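You operate a simulated robot arm through the tools that you are given. There is no shell and no other tool.

Carry out the task below with a simulated robot arm. There is one attempt and no reset: what you move stays moved.

Task
Put things in order on the bare end of the grey table. At the end: the beige wooden clip from the bare end of the grey table stands where the white card (marked "12 cm") stood; the black glue brush from the bare end of the grey table stands where the blue sponge stick stood; the brown small carton from the bare end of the grey table stands on top of the beige pot; the white card from the bare end of the grey table stands where the brown small carton stood; the blue sponge stick stands where the beige wooden clip stood; whatever was shut is shut again. Leave all else as you found it, and nothing knocked over.
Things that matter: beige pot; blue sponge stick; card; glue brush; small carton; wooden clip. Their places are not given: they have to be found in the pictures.

Only the result counts: the job must be done as asked and must still hold three seconds after the hand-in. Knocking over, shifting, dropping, spilling or breaking anything else fails it.

Robot
A 6-joint arm with a two-finger gripper, fixed in place. Base frame: the origin is at the foot of the arm, x ahead of it, y to its left, z up; the work surface is at about z = 0. Lengths are in cm, angles in rad, forces in N, time in s.
With the tool pointing down near the work surface it reaches from about 24 to 62 cm from the base axis. Its first joint turns from -1.152 to 1.152 rad. Payload 1.37 kg.
Tool frame: the origin (TCP) lies between the finger pads and is the grasp point; the fingertips stand 2.2 cm ahead of it; z points along the fingers, y is the line along which they close. The gripper opens to 9.2 cm; its body begins 6.5 cm behind the TCP.
Orientation is told as [roll, pitch, yaw] about the base's x, y, z axes, in that order, counted from this pose: with the fingers straight down and closing along the base's y, the tool's x points along the base's -x, its y along +y and its z along -z.

Tools
- The arm moves only by the tool send_rows. Its argument "motion" is a list of rows, each a list of 6 numbers: the shift along the tool's x, y, z in cm, then the turn, a rotation vector about the tool's x, y, z in degrees. In form: [[x, y, z, ax, ay, az], ...]. A call has 1 to 20 rows; each row is the pose to reach, as a shift and turn from the pose commanded when the call began, along the tool's axes at that moment. "jaw" is the finger opening in cm, from 0 to 9.2, set as the call begins (left out, the last holds). A row lasts 0.2 s, in which the tool goes at most 5 cm and 0.15 rad; a call with a longer step from one row to the next is refused whole, and so is a gripper value outside its range. A pose out of reach is approached as far as the arm can. The call stops where the force on the tool passes 40 N (or 10 N more than at its start, if that is more) or the arm is blocked; 0.2 s more then pass. The fingers move at their own pace (about 5.99 cm/s each) and stop on an object; they squeeze with about 26 N. The grip force told is the motor's: it shows also when the fingers shut on nothing. Time passes only in rows, and 0.2 s behind the last, so rows that repeat a pose let the fingers close. It gives the time, the measured TCP pose, the force on the tool (base axes), the opening and the grip force at its end, in the units of the frame above (readings bear some noise), with the torque about the TCP (base axes, N m) and any sound that the robot's microphone picked up.
- Cameras (640 x 400 px; columns grow to the right, rows downward): "scene" is fixed at [4.36, -43.68, 59.09]; the picture's right is [0.72, -0.69, 0.00], its down [-0.36, -0.37, -0.86] and it looks along [0.60, 0.62, -0.51] (base axes); focal length 320 px, centre (320, 200). "wrist" rides on the gripper at [7.1, 1.9, -10.2] in the tool frame; the picture's right is [-0.26, 0.96, 0.00], its down [-0.75, -0.20, -0.63] and it looks along [-0.60, -0.16, 0.78] (tool axes); focal length 280 px, centre (320, 200).
- get_image(camera): a new picture of that camera. No time passes.
- locate(camera, pixels): for up to 12 pixels [column, row] of the newest picture of that camera ("zoom" is the newest enlarged one), the place [x, y, z] in the base frame of the surface seen there, good to about 0.2 cm. No time passes.
- enlarge(camera, box): a new picture of the part [left, top, right, bottom] of that camera's present view, enlarged. No time passes.
- finish_job(): hands the job in; it is judged then, once.

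Open the gripper and draw the arm clear of the work before you hand the job in, unless the task says otherwise.

The tools are called after ">>>" by a JSON object that holds its "fn" and its "kwargs". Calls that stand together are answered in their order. send_rows: Moves the arm, as the interface text tells. Its arguments: {"type":"object","properties":{"motion":{"type":"array","items":{"type":"array","items":{"type":"number"}}},"jaw":{"type":"number"}},"required":["motion"]} The other tools are called the same way: get_image (camera) takes a picture; locate (camera, pixels) gives the place of the surface under pixels of a picture; enlarge (camera, box) takes an enlarged picture of a part of a camera's view; finish_job () hands the job in.

At the start:

```text
clock: 0.0
ee_pos: [39.0, -13.86, 37.56]
tcp_rot: [-0.001, 0.0, 0.0]
ft_force: [0.4, 0.8, 0.7]
moment: [0.0, 0.01, 0.02]
finger_gap: 9.21
grip_force: 0.1
```

scene: 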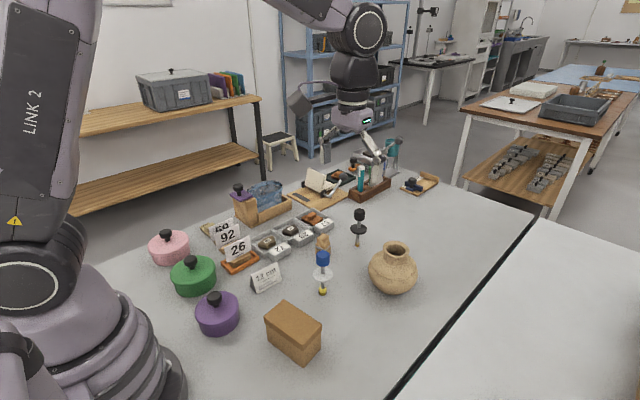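
wrist: 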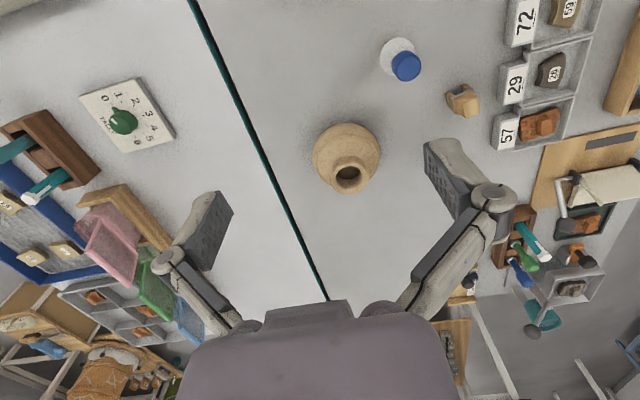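

I begin by looking closely at the bare end of the grey table, where the card, carton, clip, sponge stick, glue brush and pot seem to be (about columns 140-430, rows 180-370).

>>> {"fn": "enlarge", "kwargs": {"camera": "scene", "box": [220, 190, 440, 370]}}

>>> {"fn": "enlarge", "kwargs": {"camera": "scene", "box": [140, 140, 460, 340]}}

```text
2.22 times, centred on (330, 280) of scene
```

zoom: 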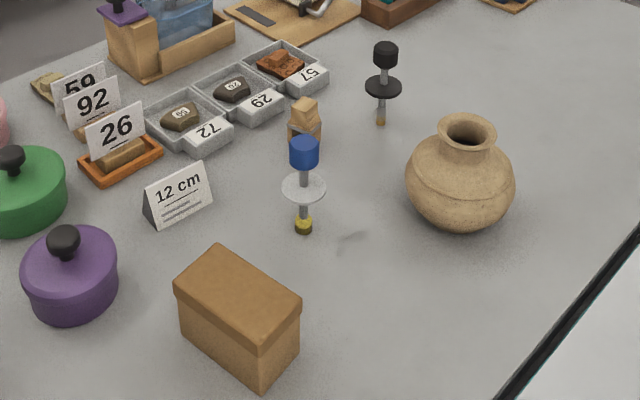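

```text
2.00 times, centred on (300, 240) of scene
```

zoom: 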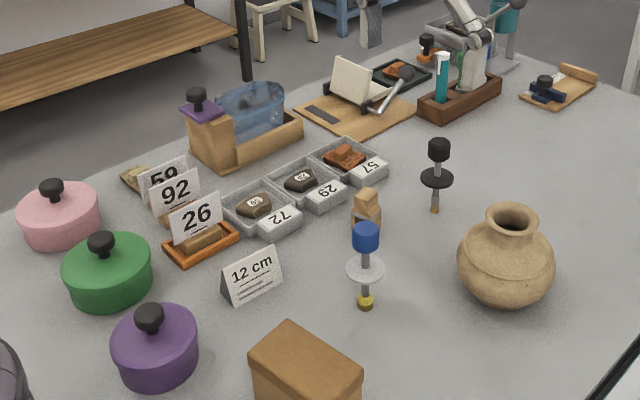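

The 12 cm card is at about (266,276), clip at (323,243), blue stick at (322,270), black brush at (358,225), pot at (393,268), carton at (293,333). I locate points on each of these in the scene picture.

>>> {"fn": "get_image", "kwargs": {"camera": "scene"}}

>>> {"fn": "enlarge", "kwargs": {"camera": "scene", "box": [250, 200, 380, 300]}}

>>> {"fn": "enlarge", "kwargs": {"camera": "wrist", "box": [280, 20, 500, 200]}}

```text
taken
```

scene: 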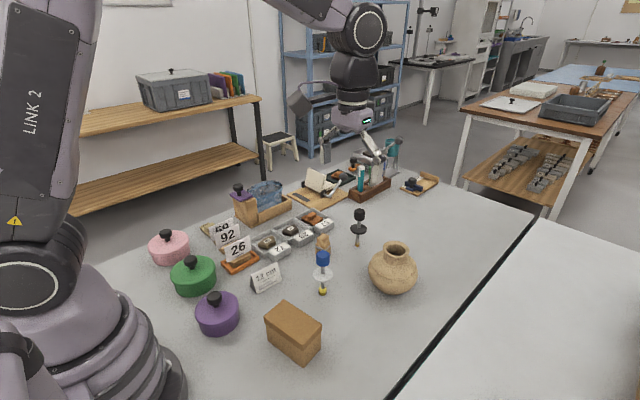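

```text
4.00 times, centred on (315, 250) of scene
```

zoom: 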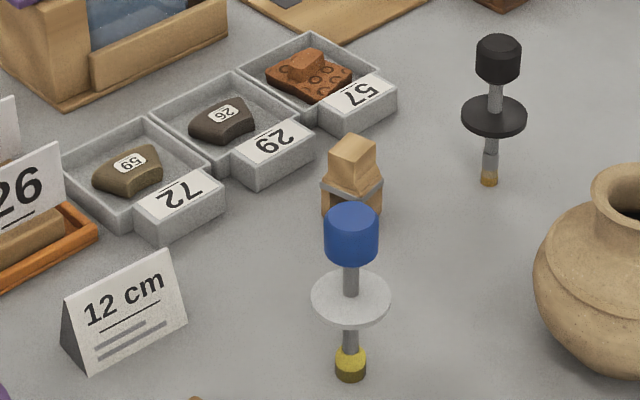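

```text
2.22 times, centred on (390, 110) of wrist
```

zoom: 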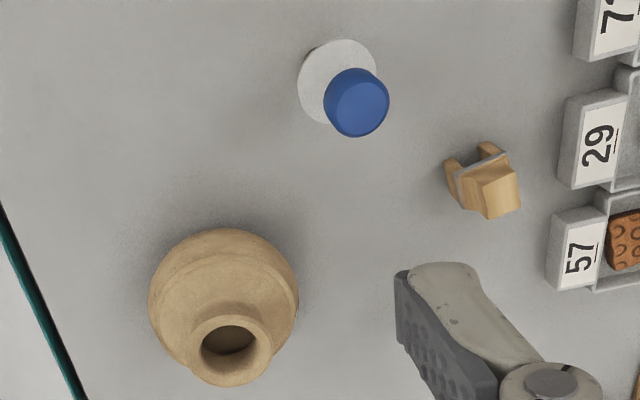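

The zoomed scene view shows each item well; I re-take it so the zoom is the scene one.

>>> {"fn": "enlarge", "kwargs": {"camera": "scene", "box": [250, 200, 380, 300]}}

```text
4.00 times, centred on (315, 250) of scene
```

zoom: 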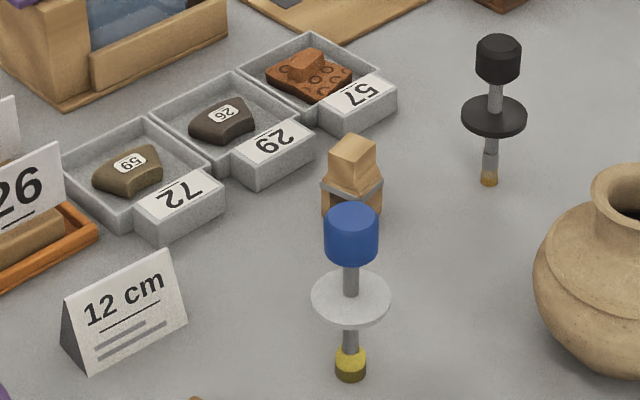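

Now locating in this zoom: blue knob, white disc, yellow foot, black knob, disc, brush foot, clip top and foot, and the card's corners.

>>> {"fn": "locate", "kwargs": {"camera": "zoom", "pixels": [[351, 212], [351, 250], [351, 310], [330, 296], [380, 296], [350, 372], [498, 42], [497, 70], [480, 118], [515, 118], [489, 181], [496, 95]]}}

>>> {"fn": "locate", "kwargs": {"camera": "zoom", "pixels": [[352, 142], [352, 172], [335, 212], [375, 212], [66, 297], [168, 254], [86, 368], [186, 322], [62, 340], [125, 310], [352, 188], [326, 205]]}}

>>> {"fn": "locate", "kwargs": {"camera": "scene", "pixels": [[283, 303], [320, 322], [267, 318], [302, 343], [301, 362], [268, 336], [321, 345], [293, 322], [397, 248], [385, 246], [409, 249], [393, 292]]}}

```text
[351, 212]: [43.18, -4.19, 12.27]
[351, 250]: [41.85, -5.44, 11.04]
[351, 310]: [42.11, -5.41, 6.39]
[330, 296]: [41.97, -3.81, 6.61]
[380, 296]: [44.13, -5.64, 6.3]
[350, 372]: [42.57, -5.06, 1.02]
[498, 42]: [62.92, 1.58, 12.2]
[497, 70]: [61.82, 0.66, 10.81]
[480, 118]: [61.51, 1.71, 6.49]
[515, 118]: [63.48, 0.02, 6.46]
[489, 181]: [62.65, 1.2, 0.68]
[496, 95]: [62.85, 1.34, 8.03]
```

```text
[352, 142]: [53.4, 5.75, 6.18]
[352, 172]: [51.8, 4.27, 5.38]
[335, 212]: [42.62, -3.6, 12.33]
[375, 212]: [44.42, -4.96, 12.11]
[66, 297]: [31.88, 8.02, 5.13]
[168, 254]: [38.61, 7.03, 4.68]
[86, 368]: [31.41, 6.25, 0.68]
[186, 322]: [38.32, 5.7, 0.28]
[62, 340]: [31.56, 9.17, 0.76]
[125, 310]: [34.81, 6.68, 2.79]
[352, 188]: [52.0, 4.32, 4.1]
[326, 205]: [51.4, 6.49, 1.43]
```

```text
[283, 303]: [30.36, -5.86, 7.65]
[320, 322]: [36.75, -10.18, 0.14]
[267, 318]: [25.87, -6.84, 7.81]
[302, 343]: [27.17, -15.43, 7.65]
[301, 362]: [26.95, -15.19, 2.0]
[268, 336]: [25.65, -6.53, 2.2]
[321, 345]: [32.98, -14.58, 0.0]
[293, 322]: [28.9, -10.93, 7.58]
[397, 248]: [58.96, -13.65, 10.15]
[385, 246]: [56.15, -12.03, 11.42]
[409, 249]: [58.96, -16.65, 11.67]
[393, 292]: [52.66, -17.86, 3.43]
```

The brush stands at about (62.6, 1.2), near the edge of reach, the blue stick at (42.7, -4.9), the clip at (52.5, 5), the card at (35, 7), the carton at (29, -10.7) and the pot at (58, -14). I look closer at the carton, its lid and the pot.

>>> {"fn": "enlarge", "kwargs": {"camera": "scene", "box": [240, 280, 350, 380]}}

>>> {"fn": "enlarge", "kwargs": {"camera": "wrist", "box": [300, 110, 400, 200]}}

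>>> {"fn": "enlarge", "kwargs": {"camera": "scene", "box": [340, 220, 450, 310]}}

```text
4.00 times, centred on (295, 330) of scene
```

zoom: 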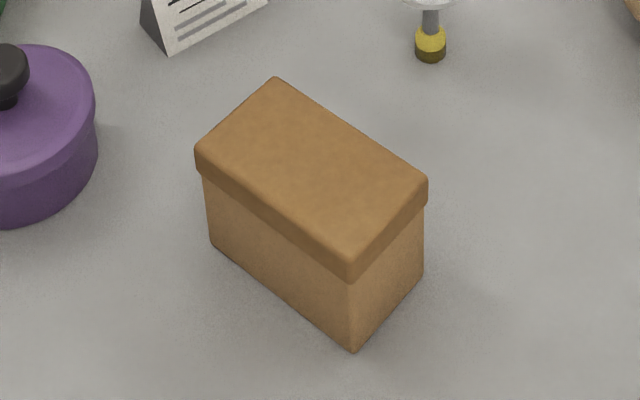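

```text
4.44 times, centred on (350, 155) of wrist
```

zoom: 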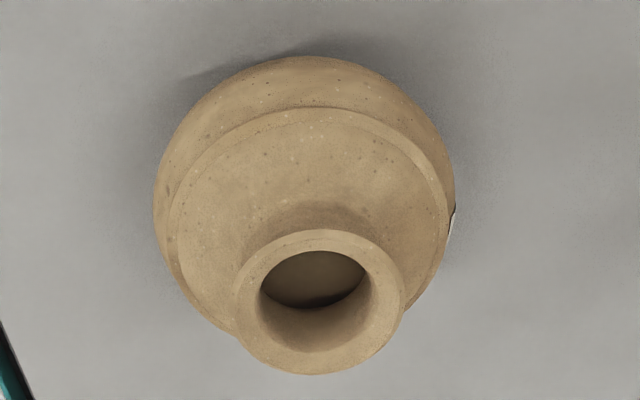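

```text
4.44 times, centred on (395, 265) of scene
```

zoom: 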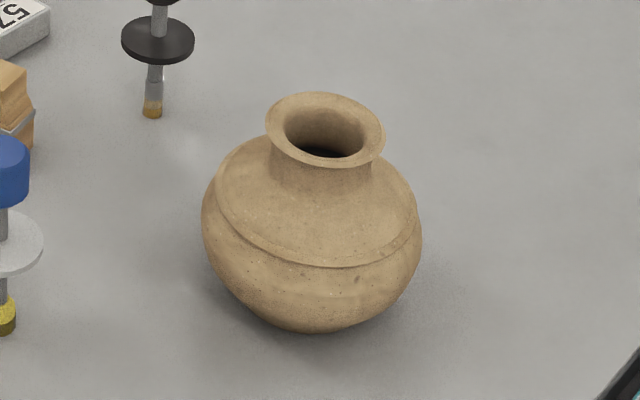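

The carton has a lid reaching down about 1.5 cm, so I will grip its body below the lid. I measure the pot's rim and, afterwards, the carton corners.

>>> {"fn": "locate", "kwargs": {"camera": "zoom", "pixels": [[268, 122], [384, 140], [325, 95], [318, 162], [325, 126], [300, 105], [360, 105], [290, 150], [355, 158], [203, 220], [421, 240], [315, 328]]}}

>>> {"fn": "enlarge", "kwargs": {"camera": "scene", "box": [240, 280, 350, 380]}}

```text
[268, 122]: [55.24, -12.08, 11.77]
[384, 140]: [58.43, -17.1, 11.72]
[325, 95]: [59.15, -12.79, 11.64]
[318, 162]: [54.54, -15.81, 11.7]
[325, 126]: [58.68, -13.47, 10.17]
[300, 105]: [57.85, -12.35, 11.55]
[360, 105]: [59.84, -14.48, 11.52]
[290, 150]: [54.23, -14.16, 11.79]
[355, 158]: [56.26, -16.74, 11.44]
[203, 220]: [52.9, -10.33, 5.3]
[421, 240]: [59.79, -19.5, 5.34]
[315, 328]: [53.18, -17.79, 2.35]
```

```text
4.00 times, centred on (295, 330) of scene
```

zoom: 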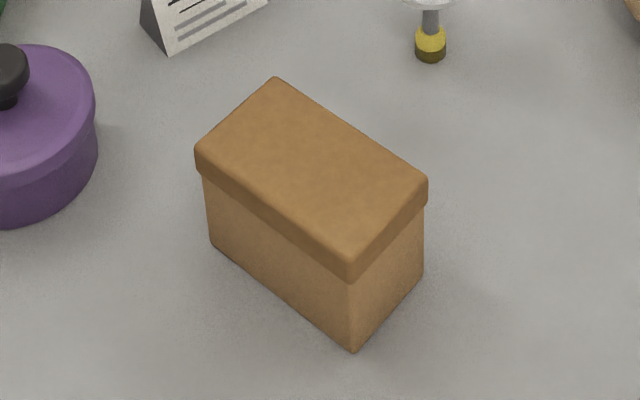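

Rim centre comes out at about (57.1, -14.5), diameter about 5.8 cm, z 11.7. Now I locate the carton's corners.

>>> {"fn": "locate", "kwargs": {"camera": "zoom", "pixels": [[277, 82], [200, 150], [346, 258], [424, 182], [310, 168], [345, 274], [203, 180], [353, 346], [211, 243], [422, 268], [420, 215], [280, 215]]}}

>>> {"fn": "locate", "kwargs": {"camera": "wrist", "pixels": [[379, 159], [405, 65], [398, 50], [465, 98], [348, 180], [470, 110]]}}

```text
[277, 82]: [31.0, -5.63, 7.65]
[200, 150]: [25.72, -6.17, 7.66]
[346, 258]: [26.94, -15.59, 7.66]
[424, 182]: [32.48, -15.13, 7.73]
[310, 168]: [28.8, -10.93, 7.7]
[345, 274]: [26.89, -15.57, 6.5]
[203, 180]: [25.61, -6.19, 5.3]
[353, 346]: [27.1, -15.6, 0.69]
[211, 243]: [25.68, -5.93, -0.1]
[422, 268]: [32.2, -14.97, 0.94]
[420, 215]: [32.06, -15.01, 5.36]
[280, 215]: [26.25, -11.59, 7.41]
```

```text
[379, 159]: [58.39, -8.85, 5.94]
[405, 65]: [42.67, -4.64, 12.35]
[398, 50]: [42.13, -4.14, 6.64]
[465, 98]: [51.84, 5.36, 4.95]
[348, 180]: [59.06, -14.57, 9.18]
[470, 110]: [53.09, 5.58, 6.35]
```

The carton is centred at about (29.0, -10.6), its long side about 9.4 cm and turned some 7° from the y axis; its short side is about 5.4 cm at the lid. I move above it with the jaw open and the tool turned so that the fingers close across the short side.

>>> {"fn": "send_rows", "kwargs": {"motion": [[0.9, 0.29, 1.6, 0, 0, 7.55], [1.8, 0.58, 3.2, 0, 0, 15.1], [2.7, 0.87, 4.8, 0, 0, 22.6], [3.6, 1.17, 6.4, 0, 0, 30.2], [4.5, 1.47, 8.0, 0, 0, 37.7], [5.4, 1.76, 9.6, 0, 0, 45.3], [6.3, 2.05, 11.2, 0, 0, 52.8], [7.2, 2.35, 12.8, 0, 0, 60.4], [8.1, 2.64, 14.4, 0, 0, 67.9], [9.0, 2.94, 16.0, 0, 0, 75.5], [9.96, 3.23, 17.5, 0, 0, 83], [9.96, 3.23, 17.5, 0, 0, 83]], "jaw": 9.2}}

```text
clock: 2.6
ee_pos: [28.97, -10.79, 20.06]
tcp_rot: [0.0, 0.0, -1.452]
ft_force: [0.7, 0.0, 0.4]
moment: [0.0, 0.0, -0.02]
finger_gap: 9.22
grip_force: 0.1
```

The tool stands above the carton at z 20 with yaw -1.45. I take pictures to check the alignment.

>>> {"fn": "get_image", "kwargs": {"camera": "wrist"}}

>>> {"fn": "get_image", "kwargs": {"camera": "scene"}}

```text
taken
```

wrist: 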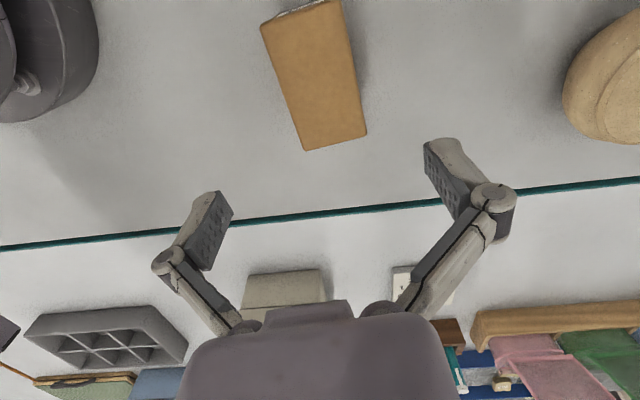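

```text
taken
```

scene: 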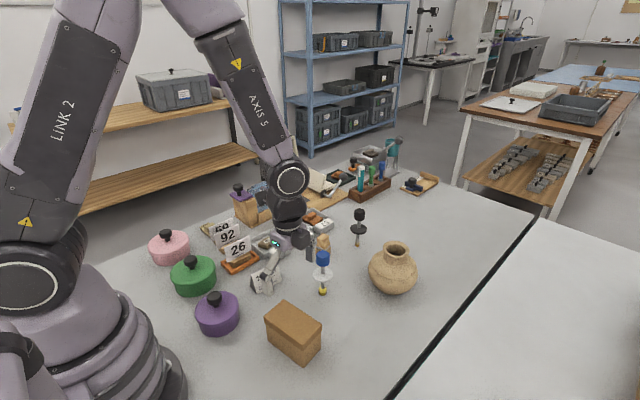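

The carton lies in the wrist view between (262,25), (340,0), (305,150) and (366,133), with its long side parallel to the tool's x as wanted. I refine its centre through the wrist camera.

>>> {"fn": "locate", "kwargs": {"camera": "wrist", "pixels": [[305, 148], [365, 132], [264, 28], [338, 4], [318, 75], [284, 88], [354, 66], [295, 9]]}}

>>> {"fn": "enlarge", "kwargs": {"camera": "wrist", "box": [230, 0, 400, 160]}}

```text
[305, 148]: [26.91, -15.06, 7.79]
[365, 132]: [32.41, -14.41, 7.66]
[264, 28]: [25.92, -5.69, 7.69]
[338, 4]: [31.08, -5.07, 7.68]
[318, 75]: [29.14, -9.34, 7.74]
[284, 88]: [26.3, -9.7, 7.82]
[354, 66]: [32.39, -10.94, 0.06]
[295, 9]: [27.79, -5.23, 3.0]
```

```text
2.50 times, centred on (315, 80) of wrist
```

zoom: 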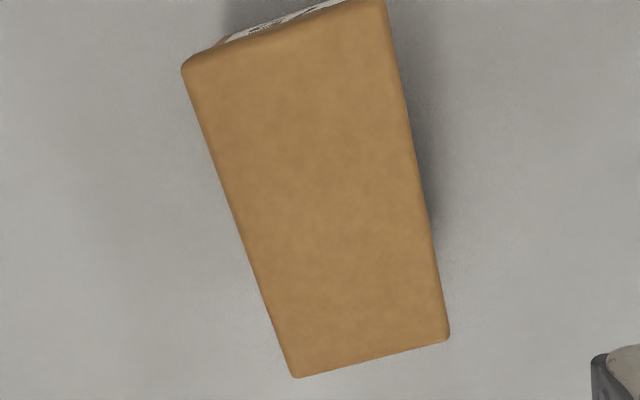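

A label shows on the carton's far end (295,9) and another on the hidden side of the pot (379,159). Before gripping I move sideways, staying high, to read the label on the carton.

>>> {"fn": "send_rows", "kwargs": {"motion": [[3.5, 0.4, 1, 0, 0, 0], [7, 0.8, 2, 0, 0, 0], [10.5, 1.2, 3, 0, 0, 0], [13.9, 1.7, 4, 0, 0, 0], [13.9, 1.7, 4, 0, 0, 0]]}}

>>> {"fn": "get_image", "kwargs": {"camera": "wrist"}}

```text
clock: 3.8
ee_pos: [29.05, 3.31, 15.86]
tcp_rot: [0.003, 0.001, -1.448]
ft_force: [0.6, 0.2, -0.7]
moment: [-0.01, 0.0, 0.02]
finger_gap: 9.24
grip_force: 0.0
```

```text
taken
```

wrist: 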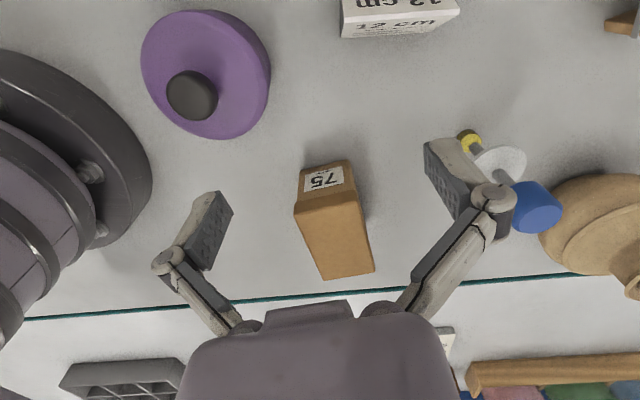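

The label just reads "75", so nothing special there. I go back above the carton's centre (29.06, -10.35) and then down around its body.

>>> {"fn": "send_rows", "kwargs": {"motion": [[-3.4, -0.4, 0.4, 0, 0, 0], [-6.8, -0.8, 0.8, 0, 0, 0], [-10.2, -1.25, 1.2, 0, 0, 0], [-13.57, -1.66, 1.8, 0, 0, 0], [-13.57, -1.66, 1.8, 0, 0, 0], [-13.57, -1.66, 4.5, 0, 0, 0], [-13.57, -1.66, 7.2, 0, 0, 0], [-13.57, -1.66, 9.5, 0, 0, 0], [-13.57, -1.66, 11.3, 0, 0, 0], [-13.57, -1.66, 12.6, 0, 0, 0], [-13.57, -1.66, 12.6, 0, 0, 0]]}}

```text
clock: 6.2
ee_pos: [29.06, -10.4, 3.29]
tcp_rot: [0.001, -0.001, -1.446]
ft_force: [0.0, 0.2, 0.0]
moment: [0.03, 0.0, 0.01]
finger_gap: 9.21
grip_force: 0.1
```

The tool is at z 3.29 around the carton with no contact force. I close the fingers on the body below the lid.

>>> {"fn": "send_rows", "kwargs": {"motion": [[0, 0, 0, 0, 0, 0], [0, 0, 0, 0, 0, 0], [0, 0, 0, 0, 0, 0], [0, 0, 0, 0, 0, 0]], "jaw": 4.0}}

>>> {"fn": "get_image", "kwargs": {"camera": "scene"}}

>>> {"fn": "get_image", "kwargs": {"camera": "wrist"}}

```text
clock: 7.2
ee_pos: [29.06, -10.43, 3.29]
tcp_rot: [0.002, 0.0, -1.448]
ft_force: [-1.9, 0.4, 18.8]
moment: [0.05, -0.05, 0.38]
finger_gap: 6.47
grip_force: 26.0
```

```text
taken
```

scene: 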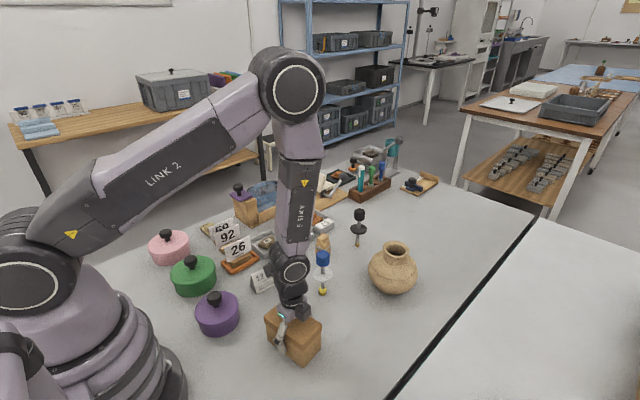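

```text
taken
```

wrist: 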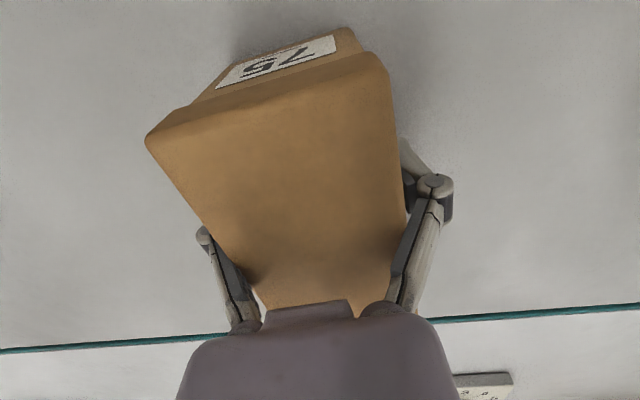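

The gap stopped at 6.47 with an upward force of 18.8 N: the finger links are resting on the lid's edges because the tool is too deep. I open again, rise about 1.2 cm and look before I re-close.

>>> {"fn": "send_rows", "kwargs": {"motion": [[0, 0, 0, 0, 0, 0], [0, 0, 0, 0, 0, 0], [0, 0, 0, 0, 0, 0], [0, 0, -0.6, 0, 0, 0], [0, 0, -1.1, 0, 0, 0], [0, 0, -1.1, 0, 0, 0]], "jaw": 9.2}}

>>> {"fn": "enlarge", "kwargs": {"camera": "scene", "box": [230, 260, 350, 370]}}

```text
clock: 8.6
ee_pos: [29.15, -10.49, 4.37]
tcp_rot: [-0.001, 0.002, -1.447]
ft_force: [-0.2, -0.3, 0.5]
moment: [-0.03, -0.01, -0.01]
finger_gap: 9.21
grip_force: 0.0
```

```text
3.64 times, centred on (290, 315) of scene
```

zoom: 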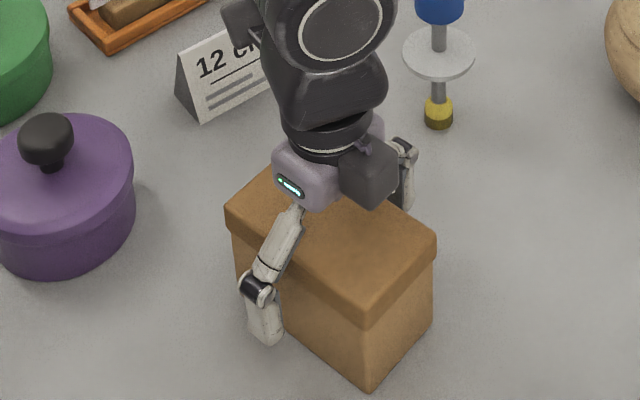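

The carton is unmoved, lid seated. I close again at z 4.37 and check the gap and force.

>>> {"fn": "send_rows", "kwargs": {"motion": [[0, 0, 0, 0, 0, 0], [0, 0, 0, 0, 0, 0], [0, 0, 0, 0, 0, 0], [0, 0, 0, 0, 0, 0]], "jaw": 4.0}}

>>> {"fn": "enlarge", "kwargs": {"camera": "scene", "box": [230, 260, 350, 370]}}

>>> {"fn": "get_image", "kwargs": {"camera": "wrist"}}

```text
clock: 9.6
ee_pos: [29.02, -10.46, 4.38]
tcp_rot: [-0.001, 0.0, -1.447]
ft_force: [-2.3, 1.0, 13.3]
moment: [0.07, 0.11, 0.05]
finger_gap: 5.58
grip_force: 26.3
```

```text
3.64 times, centred on (290, 315) of scene
```

zoom: 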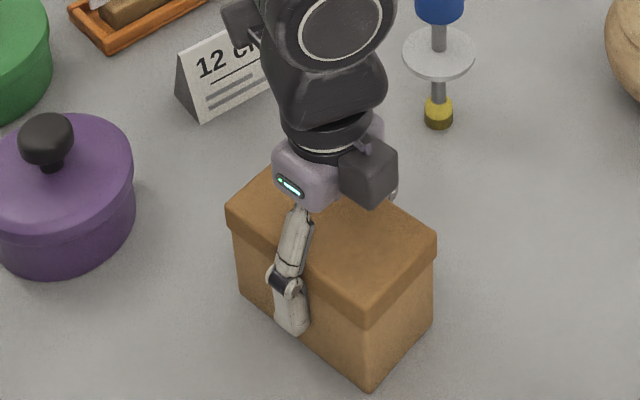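

```text
taken
```

wrist: 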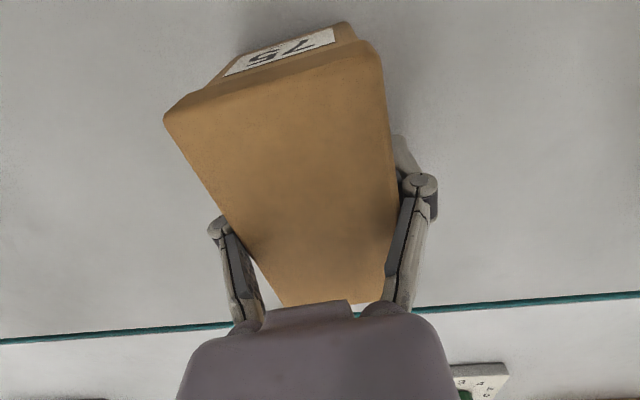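

The gap is 5.58 with 13 N upward, so the links still touch the lid rim. I open, rise another 0.9 cm to z 5.3 and close again, so that only the pads make contact.

>>> {"fn": "send_rows", "kwargs": {"motion": [[0, 0, 0, 0, 0, 0], [0, 0, 0, 0, 0, 0], [0, 0, -0.5, 0, 0, 0], [0, 0, -0.9, 0, 0, 0], [0, 0, -0.9, 0, 0, 0]], "jaw": 7.5}}

>>> {"fn": "send_rows", "kwargs": {"motion": [[0, 0, 0, 0, 0, 0], [0, 0, 0, 0, 0, 0], [0, 0, 0, 0, 0, 0], [0, 0, 0, 0, 0, 0]], "jaw": 4.0}}

>>> {"fn": "get_image", "kwargs": {"camera": "wrist"}}

```text
clock: 10.8
ee_pos: [29.06, -10.4, 5.23]
tcp_rot: [-0.001, 0.001, -1.447]
ft_force: [0.2, 0.3, 0.3]
moment: [0.0, 0.0, 0.01]
finger_gap: 7.49
grip_force: 0.1
```

```text
clock: 11.8
ee_pos: [29.13, -10.28, 5.42]
tcp_rot: [0.0, 0.0, -1.447]
ft_force: [-1.7, 1.2, 8.4]
moment: [0.08, 0.16, 0.05]
finger_gap: 5.58
grip_force: 26.3
```

```text
taken
```

wrist: 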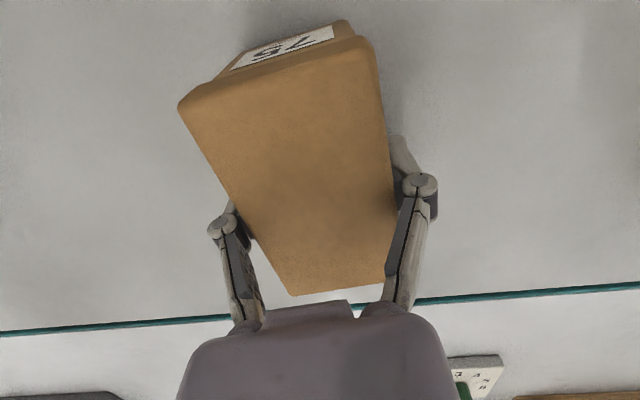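

The gap is again 5.58 cm, so that is the lid's width gripped by the pads. I lift only 0.6 cm as a trial to see whether lid and body come together.

>>> {"fn": "send_rows", "kwargs": {"motion": [[0, 0, -0.2, 0, 0, 0], [0, 0, -0.4, 0, 0, 0], [0, 0, -0.6, 0, 0, 0], [0, 0, -0.6, 0, 0, 0]]}}

>>> {"fn": "enlarge", "kwargs": {"camera": "scene", "box": [230, 260, 350, 370]}}

>>> {"fn": "get_image", "kwargs": {"camera": "wrist"}}

```text
clock: 12.8
ee_pos: [29.19, -10.41, 5.9]
tcp_rot: [0.001, 0.0, -1.447]
ft_force: [-0.3, 0.2, -2.1]
moment: [-0.03, 0.03, -0.02]
finger_gap: 5.57
grip_force: 26.1
```

```text
3.64 times, centred on (290, 315) of scene
```

zoom: 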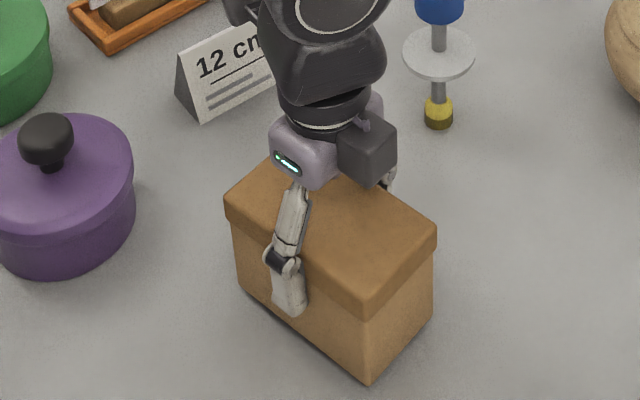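

```text
taken
```

wrist: 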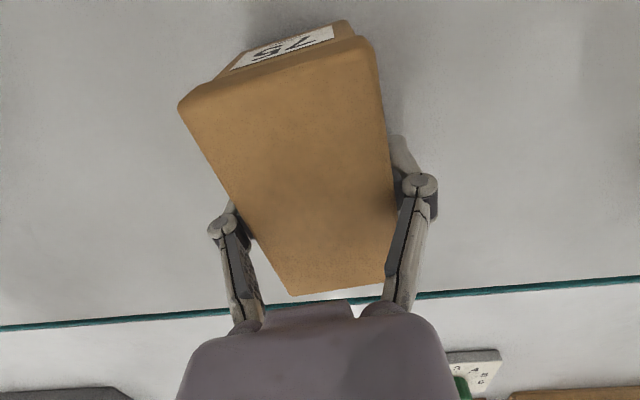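

The whole carton rose as one piece (its bottom corner moved from (370,392) to (370,386) in the zoom, weight about 2 N). I lift it further and check again.

>>> {"fn": "send_rows", "kwargs": {"motion": [[0, 0, -1, 0, 0, 0], [0, 0, -2.5, 0, 0, 0], [0, 0, -4.5, 0, 0, 0], [0, 0, -6.5, 0, 0, 0], [0, 0, -8.5, 0, 0, 0], [0, 0, -10.5, 0, 0, 0], [0, 0, -12.5, 0, 0, 0], [0, 0, -14.5, 0, 0, 0], [0, 0, -16.0, 0, 0, 0], [0, 0, -16.0, 0, 0, 0]]}}

>>> {"fn": "get_image", "kwargs": {"camera": "scene"}}

>>> {"fn": "get_image", "kwargs": {"camera": "wrist"}}

```text
clock: 15.0
ee_pos: [29.06, -10.4, 22.0]
tcp_rot: [0.0, 0.0, -1.448]
ft_force: [-0.4, -0.1, -2.3]
moment: [0.04, 0.03, -0.01]
finger_gap: 5.57
grip_force: 26.0
```

```text
taken
```

scene: 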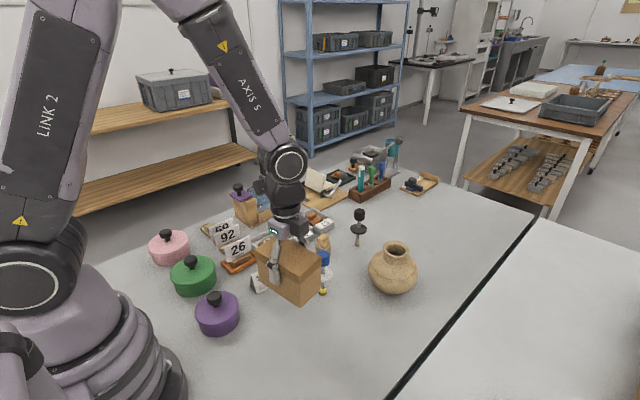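

```text
taken
```

wrist: 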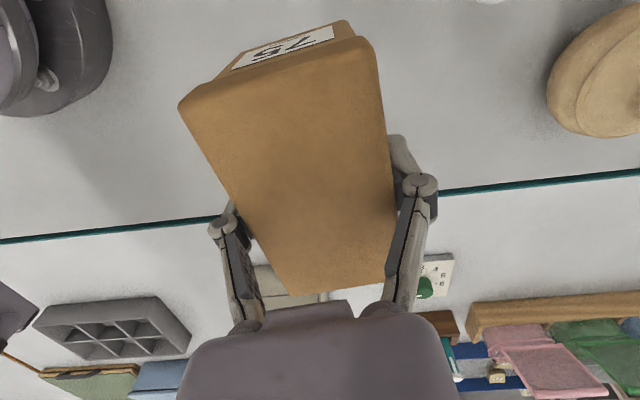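

The carton is held level at z 22 with its bottom about 5.3 cm below the TCP. I carry it above the pot's mouth (57.1, -14.5), turning it so that its long side points outward from the base.

>>> {"fn": "send_rows", "kwargs": {"motion": [[-0.3, 1.0, 0, 0, 0, -2.5], [-0.8, 3.0, 0, 0, 0, -7.5], [-1.4, 5.1, 0, 0, 0, -13], [-2.0, 7.2, 0, 0, 0, -18], [-2.6, 9.3, 0, 0, 0, -23.5], [-3.15, 11.4, 0, 0, 0, -28.7], [-3.73, 13.5, 0, 0, 0, -34], [-4.3, 15.6, 0, 0, 0, -39.2], [-4.9, 17.7, 0, 0, 0, -44.5], [-5.47, 19.8, 0, 0, 0, -49.8], [-6.05, 21.9, 0, 0, 0, -55], [-6.6, 23.9, 0, 0, 0, -60], [-7.1, 25.7, 0, 0, 0, -64.7], [-7.4, 26.8, 0, 0, 0, -67.5], [-7.55, 27.32, 0, 0, 0, -68.7], [-7.55, 27.32, 0, 0, 0, -68.7]]}}

>>> {"fn": "get_image", "kwargs": {"camera": "scene"}}

>>> {"fn": "get_image", "kwargs": {"camera": "wrist"}}

```text
clock: 18.4
ee_pos: [57.04, -14.67, 21.93]
tcp_rot: [0.0, 0.0, -0.249]
ft_force: [0.1, -0.2, -2.9]
moment: [-0.01, 0.03, 0.0]
finger_gap: 5.55
grip_force: 26.0
```

```text
taken
```

scene: 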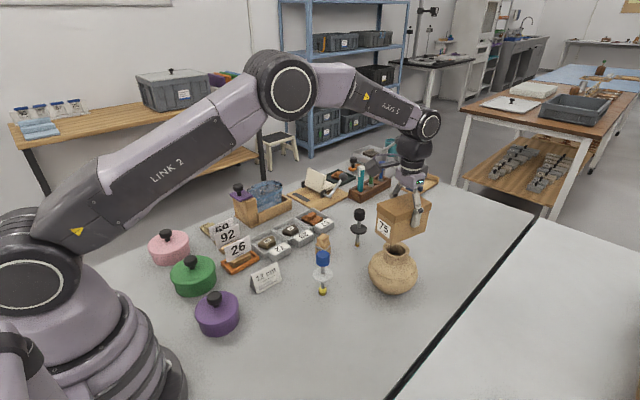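

```text
taken
```

wrist: 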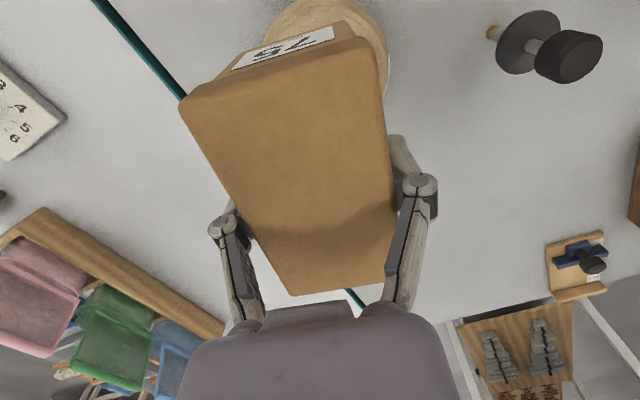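

The carton hovers above the pot. I zoom in to verify its position against the rim.

>>> {"fn": "enlarge", "kwargs": {"camera": "scene", "box": [350, 170, 460, 300]}}

```text
3.08 times, centred on (405, 235) of scene
```

zoom: 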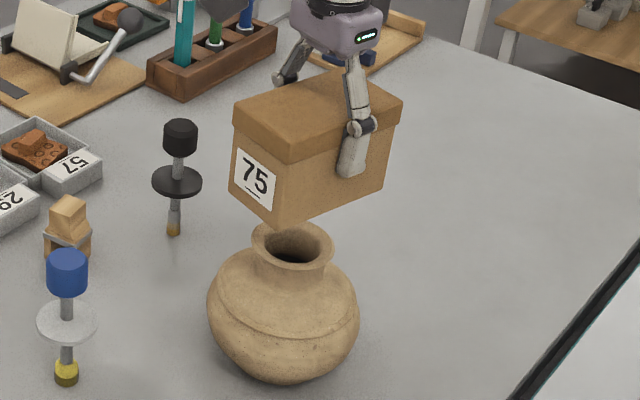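

I locate the carton's visible corners: (236,108), (282,150), (402,102) on the lid and (278,226), (231,190), (386,182) at the bottom.

>>> {"fn": "locate", "kwargs": {"camera": "zoom", "pixels": [[237, 110], [283, 148], [400, 102], [278, 222], [233, 188], [384, 182], [254, 230], [330, 248], [285, 268], [270, 262], [310, 265], [255, 150]]}}

```text
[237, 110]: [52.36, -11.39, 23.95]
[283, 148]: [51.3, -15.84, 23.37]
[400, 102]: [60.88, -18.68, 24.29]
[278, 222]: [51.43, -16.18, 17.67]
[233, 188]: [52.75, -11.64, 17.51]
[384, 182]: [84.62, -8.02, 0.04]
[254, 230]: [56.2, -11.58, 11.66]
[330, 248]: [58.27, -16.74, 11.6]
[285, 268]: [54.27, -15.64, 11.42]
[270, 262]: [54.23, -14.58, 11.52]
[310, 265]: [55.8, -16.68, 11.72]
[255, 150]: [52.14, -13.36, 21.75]
```

The carton's centre measures about (56.5, -14.9) and the rim's (57.05, -14.45), so I shift it by about (+0.36, +0.27) and lower it to just above the rim.

>>> {"fn": "send_rows", "kwargs": {"motion": [[-0.15, 0.2, 0, 0, 0, 0], [-0.28, 0.35, 0.5, 0, 0, 0], [-0.28, 0.35, 1.5, 0, 0, 0], [-0.28, 0.35, 2.5, 0, 0, 0], [-0.28, 0.35, 3.5, 0, 0, 0], [-0.28, 0.35, 4.0, 0, 0, 0], [-0.28, 0.35, 4.0, 0, 0, 0]]}}

>>> {"fn": "enlarge", "kwargs": {"camera": "scene", "box": [350, 180, 440, 300]}}

```text
clock: 20.0
ee_pos: [57.48, -14.5, 18.04]
tcp_rot: [-0.001, -0.002, -0.248]
ft_force: [0.4, -0.5, -2.0]
moment: [0.02, 0.0, 0.01]
finger_gap: 5.56
grip_force: 26.0
```

```text
3.33 times, centred on (395, 240) of scene
```

zoom: 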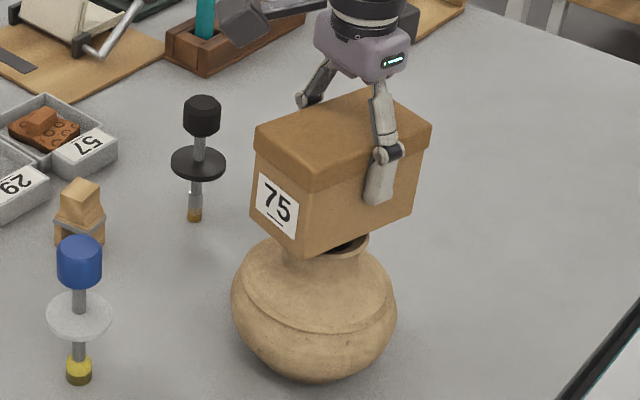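

The carton's bottom is just above the rim. I lower in small steps until contact shows in the force.

>>> {"fn": "send_rows", "kwargs": {"motion": [[0, 0, 0.2, 0, 0, 0], [0, 0, 0.4, 0, 0, 0], [0, 0, 0.6, 0, 0, 0], [0, 0, 0.75, 0, 0, 0], [0, 0, 0.75, 0, 0, 0]]}}

>>> {"fn": "locate", "kwargs": {"camera": "zoom", "pixels": [[258, 130], [304, 180], [430, 130], [300, 245], [253, 205], [370, 240]]}}

```text
clock: 21.2
ee_pos: [57.47, -14.44, 17.18]
tcp_rot: [-0.002, -0.001, -0.248]
ft_force: [0.2, -0.8, -2.3]
moment: [-0.02, -0.03, -0.05]
finger_gap: 5.57
grip_force: 26.3
```

```text
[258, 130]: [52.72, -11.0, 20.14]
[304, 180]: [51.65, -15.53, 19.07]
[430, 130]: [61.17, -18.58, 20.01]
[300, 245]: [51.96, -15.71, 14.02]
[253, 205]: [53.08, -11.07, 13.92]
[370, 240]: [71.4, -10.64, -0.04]
```

No contact yet at z 17.18. I continue downward gently.

>>> {"fn": "send_rows", "kwargs": {"motion": [[0, 0, 0.12, 0, 0, 0], [0, 0, 0.24, 0, 0, 0], [0, 0, 0.36, 0, 0, 0], [0, 0, 0.36, 0, 0, 0]]}}

>>> {"fn": "enlarge", "kwargs": {"camera": "scene", "box": [350, 180, 440, 300]}}

```text
clock: 22.2
ee_pos: [57.5, -14.32, 16.94]
tcp_rot: [0.0, -0.001, -0.247]
ft_force: [-0.5, 0.1, -2.3]
moment: [-0.02, -0.03, 0.0]
finger_gap: 5.58
grip_force: 26.2
```

```text
3.33 times, centred on (395, 240) of scene
```

zoom: 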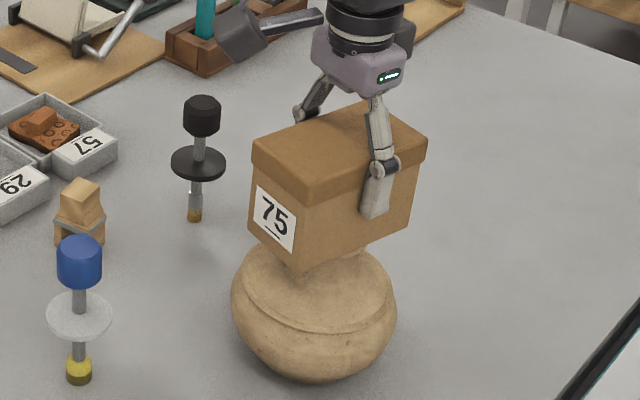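

The force is still just the carton's weight; I go on in 0.1 cm steps.

>>> {"fn": "send_rows", "kwargs": {"motion": [[0, 0, 0.1, 0, 0, 0], [0, 0, 0.2, 0, 0, 0], [0, 0, 0.3, 0, 0, 0], [0, 0, 0.3, 0, 0, 0]]}}

```text
clock: 23.2
ee_pos: [57.6, -14.49, 16.7]
tcp_rot: [0.0, -0.004, -0.248]
ft_force: [-1.5, 2.9, 18.4]
moment: [-0.01, -0.2, 0.13]
finger_gap: 5.61
grip_force: 25.8
```

Contact: 18 N upward, the carton rests on the rim. I ease off by about 0.12 cm to relieve the pressing before releasing.

>>> {"fn": "send_rows", "kwargs": {"motion": [[0, 0, -0.06, 0, 0, 0], [0, 0, -0.1, 0, 0, 0], [0, 0, -0.1, 0, 0, 0]]}}

>>> {"fn": "enlarge", "kwargs": {"camera": "scene", "box": [350, 180, 440, 300]}}

```text
clock: 24.0
ee_pos: [57.51, -14.49, 16.63]
tcp_rot: [0.0, -0.003, -0.248]
ft_force: [6.1, -1.0, 9.4]
moment: [-0.18, -0.5, 0.07]
finger_gap: 5.57
grip_force: 26.1
```

```text
3.33 times, centred on (395, 240) of scene
```

zoom: 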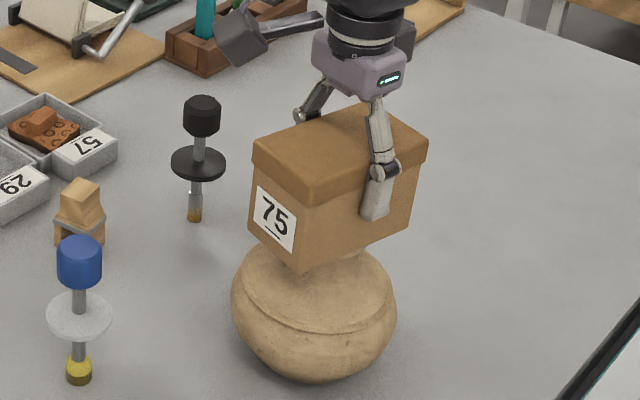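

There is still 9 N upward and 6 N sideways, so I back off another little bit.

>>> {"fn": "send_rows", "kwargs": {"motion": [[0, 0, -0.06, 0, 0, 0], [0, 0, -0.1, 0, 0, 0], [0, 0, -0.1, 0, 0, 0]]}}

```text
clock: 24.8
ee_pos: [57.38, -14.35, 16.68]
tcp_rot: [-0.002, 0.002, -0.25]
ft_force: [-0.9, -2.3, 1.6]
moment: [-0.11, -0.05, -0.04]
finger_gap: 5.58
grip_force: 26.2
```

Forces are now near zero, so the carton's weight rests on the pot. I release by opening a little first.

>>> {"fn": "send_rows", "kwargs": {"motion": [[0, 0, 0, 0, 0, 0], [0, 0, 0, 0, 0, 0], [0, 0, 0, 0, 0, 0]], "jaw": 6.6}}

>>> {"fn": "enlarge", "kwargs": {"camera": "scene", "box": [350, 180, 440, 300]}}

>>> {"fn": "get_image", "kwargs": {"camera": "wrist"}}

```text
clock: 25.6
ee_pos: [57.56, -14.43, 16.85]
tcp_rot: [0.0, -0.001, -0.249]
ft_force: [-0.2, 0.7, 0.1]
moment: [0.03, 0.01, 0.0]
finger_gap: 6.6
grip_force: 0.1
```

```text
3.33 times, centred on (395, 240) of scene
```

zoom: 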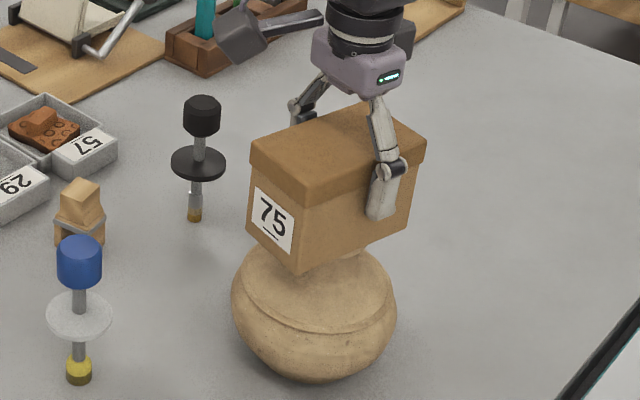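

```text
taken
```

wrist: 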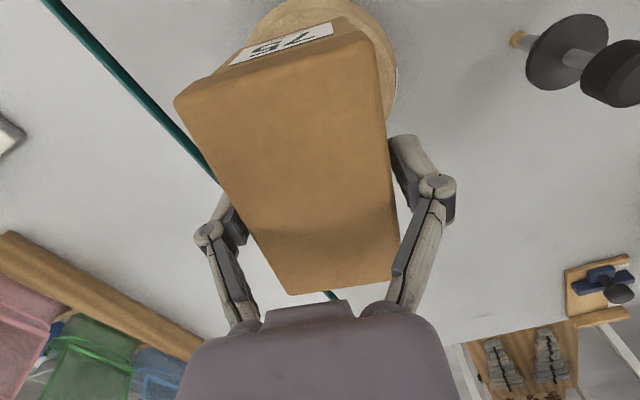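

The carton sits still on the pot. I open fully and rise straight up to clear it.

>>> {"fn": "send_rows", "kwargs": {"motion": [[0, 0, 0, 0, 0, 0], [0, 0, 0, 0, 0, 0], [0, 0, 0, 0, 0, 0], [0, 0, -0.8, 0, 0, 0], [0, 0, -2, 0, 0, 0], [0, 0, -3.5, 0, 0, 0], [0, 0, -5.5, 0, 0, 0], [0, 0, -7.5, 0, 0, 0], [0, 0, -9.5, 0, 0, 0], [0, 0, -9.5, 0, 0, 0]], "jaw": 9.2}}

>>> {"fn": "get_image", "kwargs": {"camera": "scene"}}

>>> {"fn": "get_image", "kwargs": {"camera": "wrist"}}

```text
clock: 27.8
ee_pos: [57.41, -14.49, 26.29]
tcp_rot: [0.001, 0.0, -0.248]
ft_force: [-0.3, 0.1, -0.1]
moment: [-0.01, -0.01, -0.02]
finger_gap: 9.2
grip_force: 0.0
```

```text
taken
```

scene: 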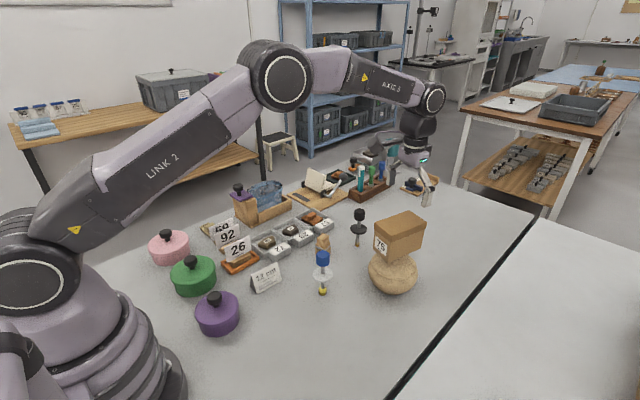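

```text
taken
```

wrist: 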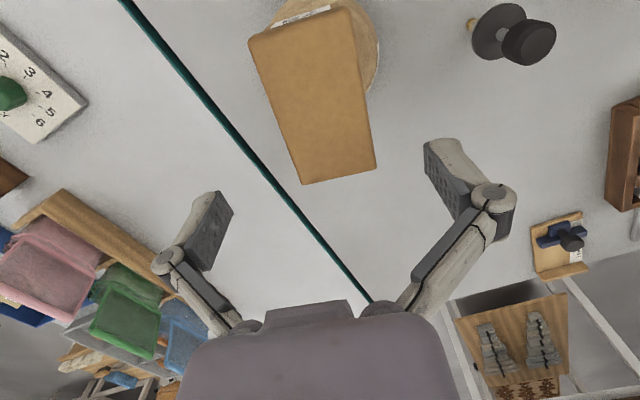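

The carton stands firmly on the pot. Now I study the 12 cm card and its neighbours.

>>> {"fn": "enlarge", "kwargs": {"camera": "scene", "box": [200, 210, 320, 310]}}

```text
4.00 times, centred on (260, 260) of scene
```

zoom: 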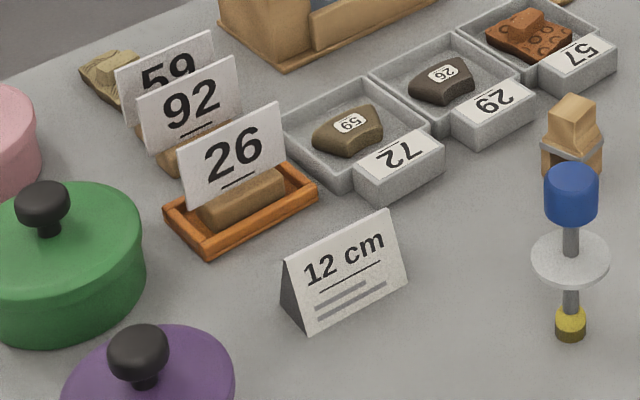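

Locating the card's corners and nearby obstacles: the orange tray (315,198), (210,255), the grey tray label (445,165), the green and purple pots' edges.

>>> {"fn": "locate", "kwargs": {"camera": "zoom", "pixels": [[285, 262], [388, 214], [305, 330], [408, 284], [281, 302], [340, 275], [315, 200], [210, 252], [362, 200], [443, 165], [145, 270], [234, 370]]}}

>>> {"fn": "locate", "kwargs": {"camera": "zoom", "pixels": [[286, 108], [184, 205], [183, 150], [138, 340], [45, 195], [573, 100], [575, 175], [545, 170], [603, 175], [534, 115], [570, 335], [560, 255]]}}

```text
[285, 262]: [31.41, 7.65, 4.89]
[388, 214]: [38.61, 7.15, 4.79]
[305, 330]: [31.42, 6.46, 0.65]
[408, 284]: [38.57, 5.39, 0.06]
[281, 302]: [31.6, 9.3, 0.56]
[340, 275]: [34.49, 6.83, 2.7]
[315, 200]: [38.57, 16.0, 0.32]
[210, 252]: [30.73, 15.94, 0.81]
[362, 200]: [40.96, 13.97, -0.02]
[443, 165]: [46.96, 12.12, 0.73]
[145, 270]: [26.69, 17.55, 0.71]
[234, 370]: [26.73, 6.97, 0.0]
```

```text
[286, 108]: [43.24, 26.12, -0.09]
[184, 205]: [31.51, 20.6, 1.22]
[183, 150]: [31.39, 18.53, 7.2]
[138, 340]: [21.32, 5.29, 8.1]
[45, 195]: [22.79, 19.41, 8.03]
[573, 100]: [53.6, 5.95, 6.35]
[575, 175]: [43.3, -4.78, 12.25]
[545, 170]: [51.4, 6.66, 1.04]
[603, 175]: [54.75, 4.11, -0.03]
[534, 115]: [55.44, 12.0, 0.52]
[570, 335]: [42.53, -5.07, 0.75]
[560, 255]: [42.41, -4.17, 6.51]
```

The card lies along (31.5, 7.7)-(38.6, 7.0), about 7.2 cm long, 3.2 deep, 5 high, with free room around it. I move above its centre (35.05, 7.37) and turn to yaw -96° so the fingers close on its two ends.

>>> {"fn": "send_rows", "kwargs": {"motion": [[1.0, 0.6, 0, 0, 0, 3], [3, 1.7, 0.2, 0, 0, 9], [5, 2.9, 0.5, 0, 0, 15], [7, 4.1, 0.9, 0, 0, 21], [9, 5.2, 1.4, 0, 0, 27], [11, 6.4, 1.9, 0, 0, 33], [13, 7.55, 2.5, 0, 0, 39], [15, 8.7, 3.1, 0, 0, 45], [17, 9.9, 3.7, 0, 0, 51], [19, 11.0, 4.3, 0, 0, 57], [21, 12.2, 4.9, 0, 0, 63], [23, 13.4, 5.4, 0, 0, 69], [25, 14.5, 5.9, 0, 0, 75], [26.4, 15.35, 6.2, 0, 0, 80], [27.04, 15.71, 6.3, 0, 0, 81.8], [27.04, 15.71, 6.3, 0, 0, 81.8]]}}

>>> {"fn": "get_image", "kwargs": {"camera": "wrist"}}

>>> {"fn": "get_image", "kwargs": {"camera": "scene"}}

```text
clock: 31.2
ee_pos: [35.07, 7.54, 19.81]
tcp_rot: [-0.001, 0.0, -1.677]
ft_force: [0.3, 0.1, 1.0]
moment: [0.01, -0.02, -0.05]
finger_gap: 9.21
grip_force: 0.2
```

```text
taken
```

wrist: 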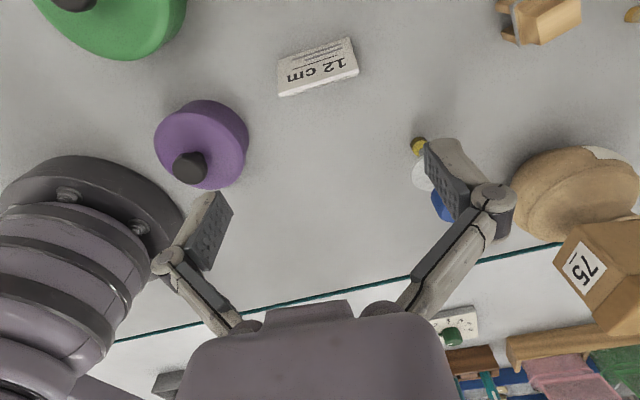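

```text
taken
```

scene: 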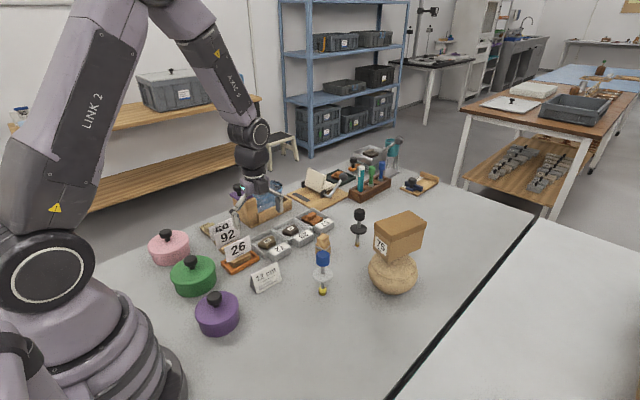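

The card shows in the wrist view at (278-358, 38-97). I zoom in and measure its outline from above.

>>> {"fn": "enlarge", "kwargs": {"camera": "wrist", "box": [250, 20, 380, 120]}}

```text
4.00 times, centred on (315, 70) of wrist
```

zoom: 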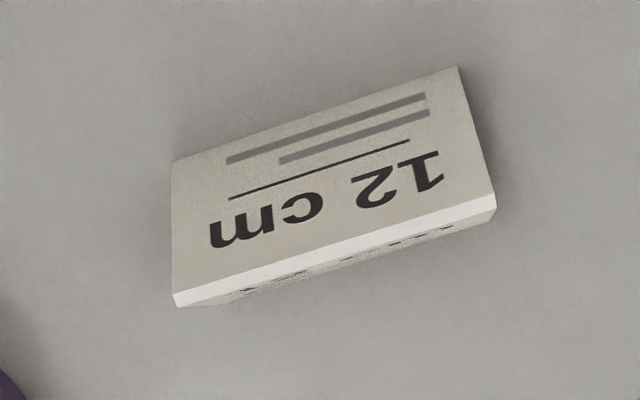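

The card has a narrow flat ridge from (178,298) to (495,205); its lower edge goes from (172,160) to (458,66). I locate these.

>>> {"fn": "locate", "kwargs": {"camera": "zoom", "pixels": [[178, 294], [492, 204], [175, 164], [455, 70], [335, 248], [187, 303], [480, 222], [310, 180]]}}

```text
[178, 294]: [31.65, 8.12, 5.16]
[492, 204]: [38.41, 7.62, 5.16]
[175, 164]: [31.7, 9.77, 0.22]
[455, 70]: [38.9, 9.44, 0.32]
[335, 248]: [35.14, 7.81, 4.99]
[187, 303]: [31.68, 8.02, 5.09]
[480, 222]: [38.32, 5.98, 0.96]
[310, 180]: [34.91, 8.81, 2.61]
```

Scene and wrist agree on the card's centre within half a cm (about 35.1, 7.6), turned about -5°. I turn slightly, descend around its ends to z 3.0, stopping short first.

>>> {"fn": "send_rows", "kwargs": {"motion": [[0, 0, 2, 0, 0, -0.7], [0, 0, 4, 0, 0, -1.3], [0, 0, 6, 0, 0, -1.3], [0, 0, 8, 0, 0, -1.3], [0, 0, 10, 0, 0, -1.3], [0, 0, 11.5, 0, 0, -1.3], [0, 0, 11.5, 0, 0, -1.3]]}}

>>> {"fn": "get_image", "kwargs": {"camera": "wrist"}}

>>> {"fn": "enlarge", "kwargs": {"camera": "scene", "box": [190, 200, 330, 320]}}

```text
clock: 32.8
ee_pos: [35.08, 7.56, 8.49]
tcp_rot: [0.002, 0.0, -1.652]
ft_force: [-0.2, -0.3, 0.1]
moment: [-0.02, -0.01, 0.0]
finger_gap: 9.2
grip_force: 0.2
```

```text
taken
```

wrist: 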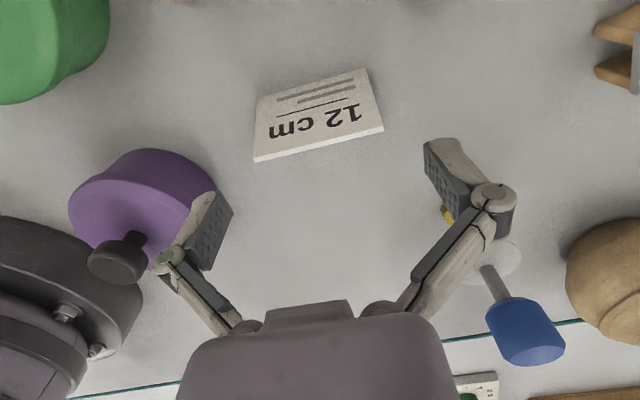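

```text
3.33 times, centred on (260, 260) of scene
```

zoom: 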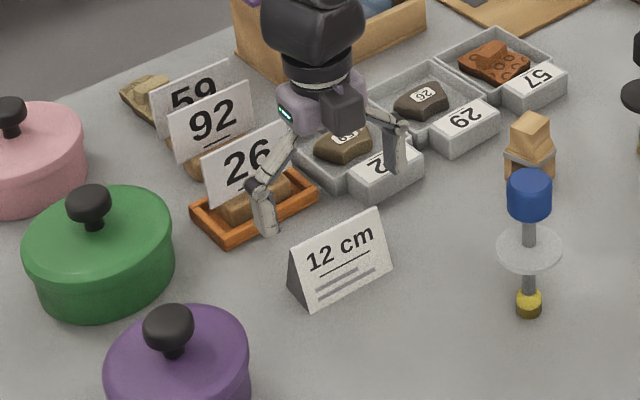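

The fingers straddle the card; the purple pot's edge near (212,185) in the wrist view needs a check for clearance.

>>> {"fn": "locate", "kwargs": {"camera": "wrist", "pixels": [[212, 182], [200, 165], [185, 158], [215, 215], [155, 205], [258, 155], [380, 128], [262, 100], [365, 72], [150, 152]]}}

```text
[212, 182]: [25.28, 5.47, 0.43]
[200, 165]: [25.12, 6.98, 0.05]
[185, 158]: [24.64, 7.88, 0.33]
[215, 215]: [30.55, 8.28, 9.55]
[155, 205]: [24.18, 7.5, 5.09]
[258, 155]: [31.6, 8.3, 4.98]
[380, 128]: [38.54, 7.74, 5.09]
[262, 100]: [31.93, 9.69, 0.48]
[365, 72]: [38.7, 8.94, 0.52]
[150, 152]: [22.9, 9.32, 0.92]
```

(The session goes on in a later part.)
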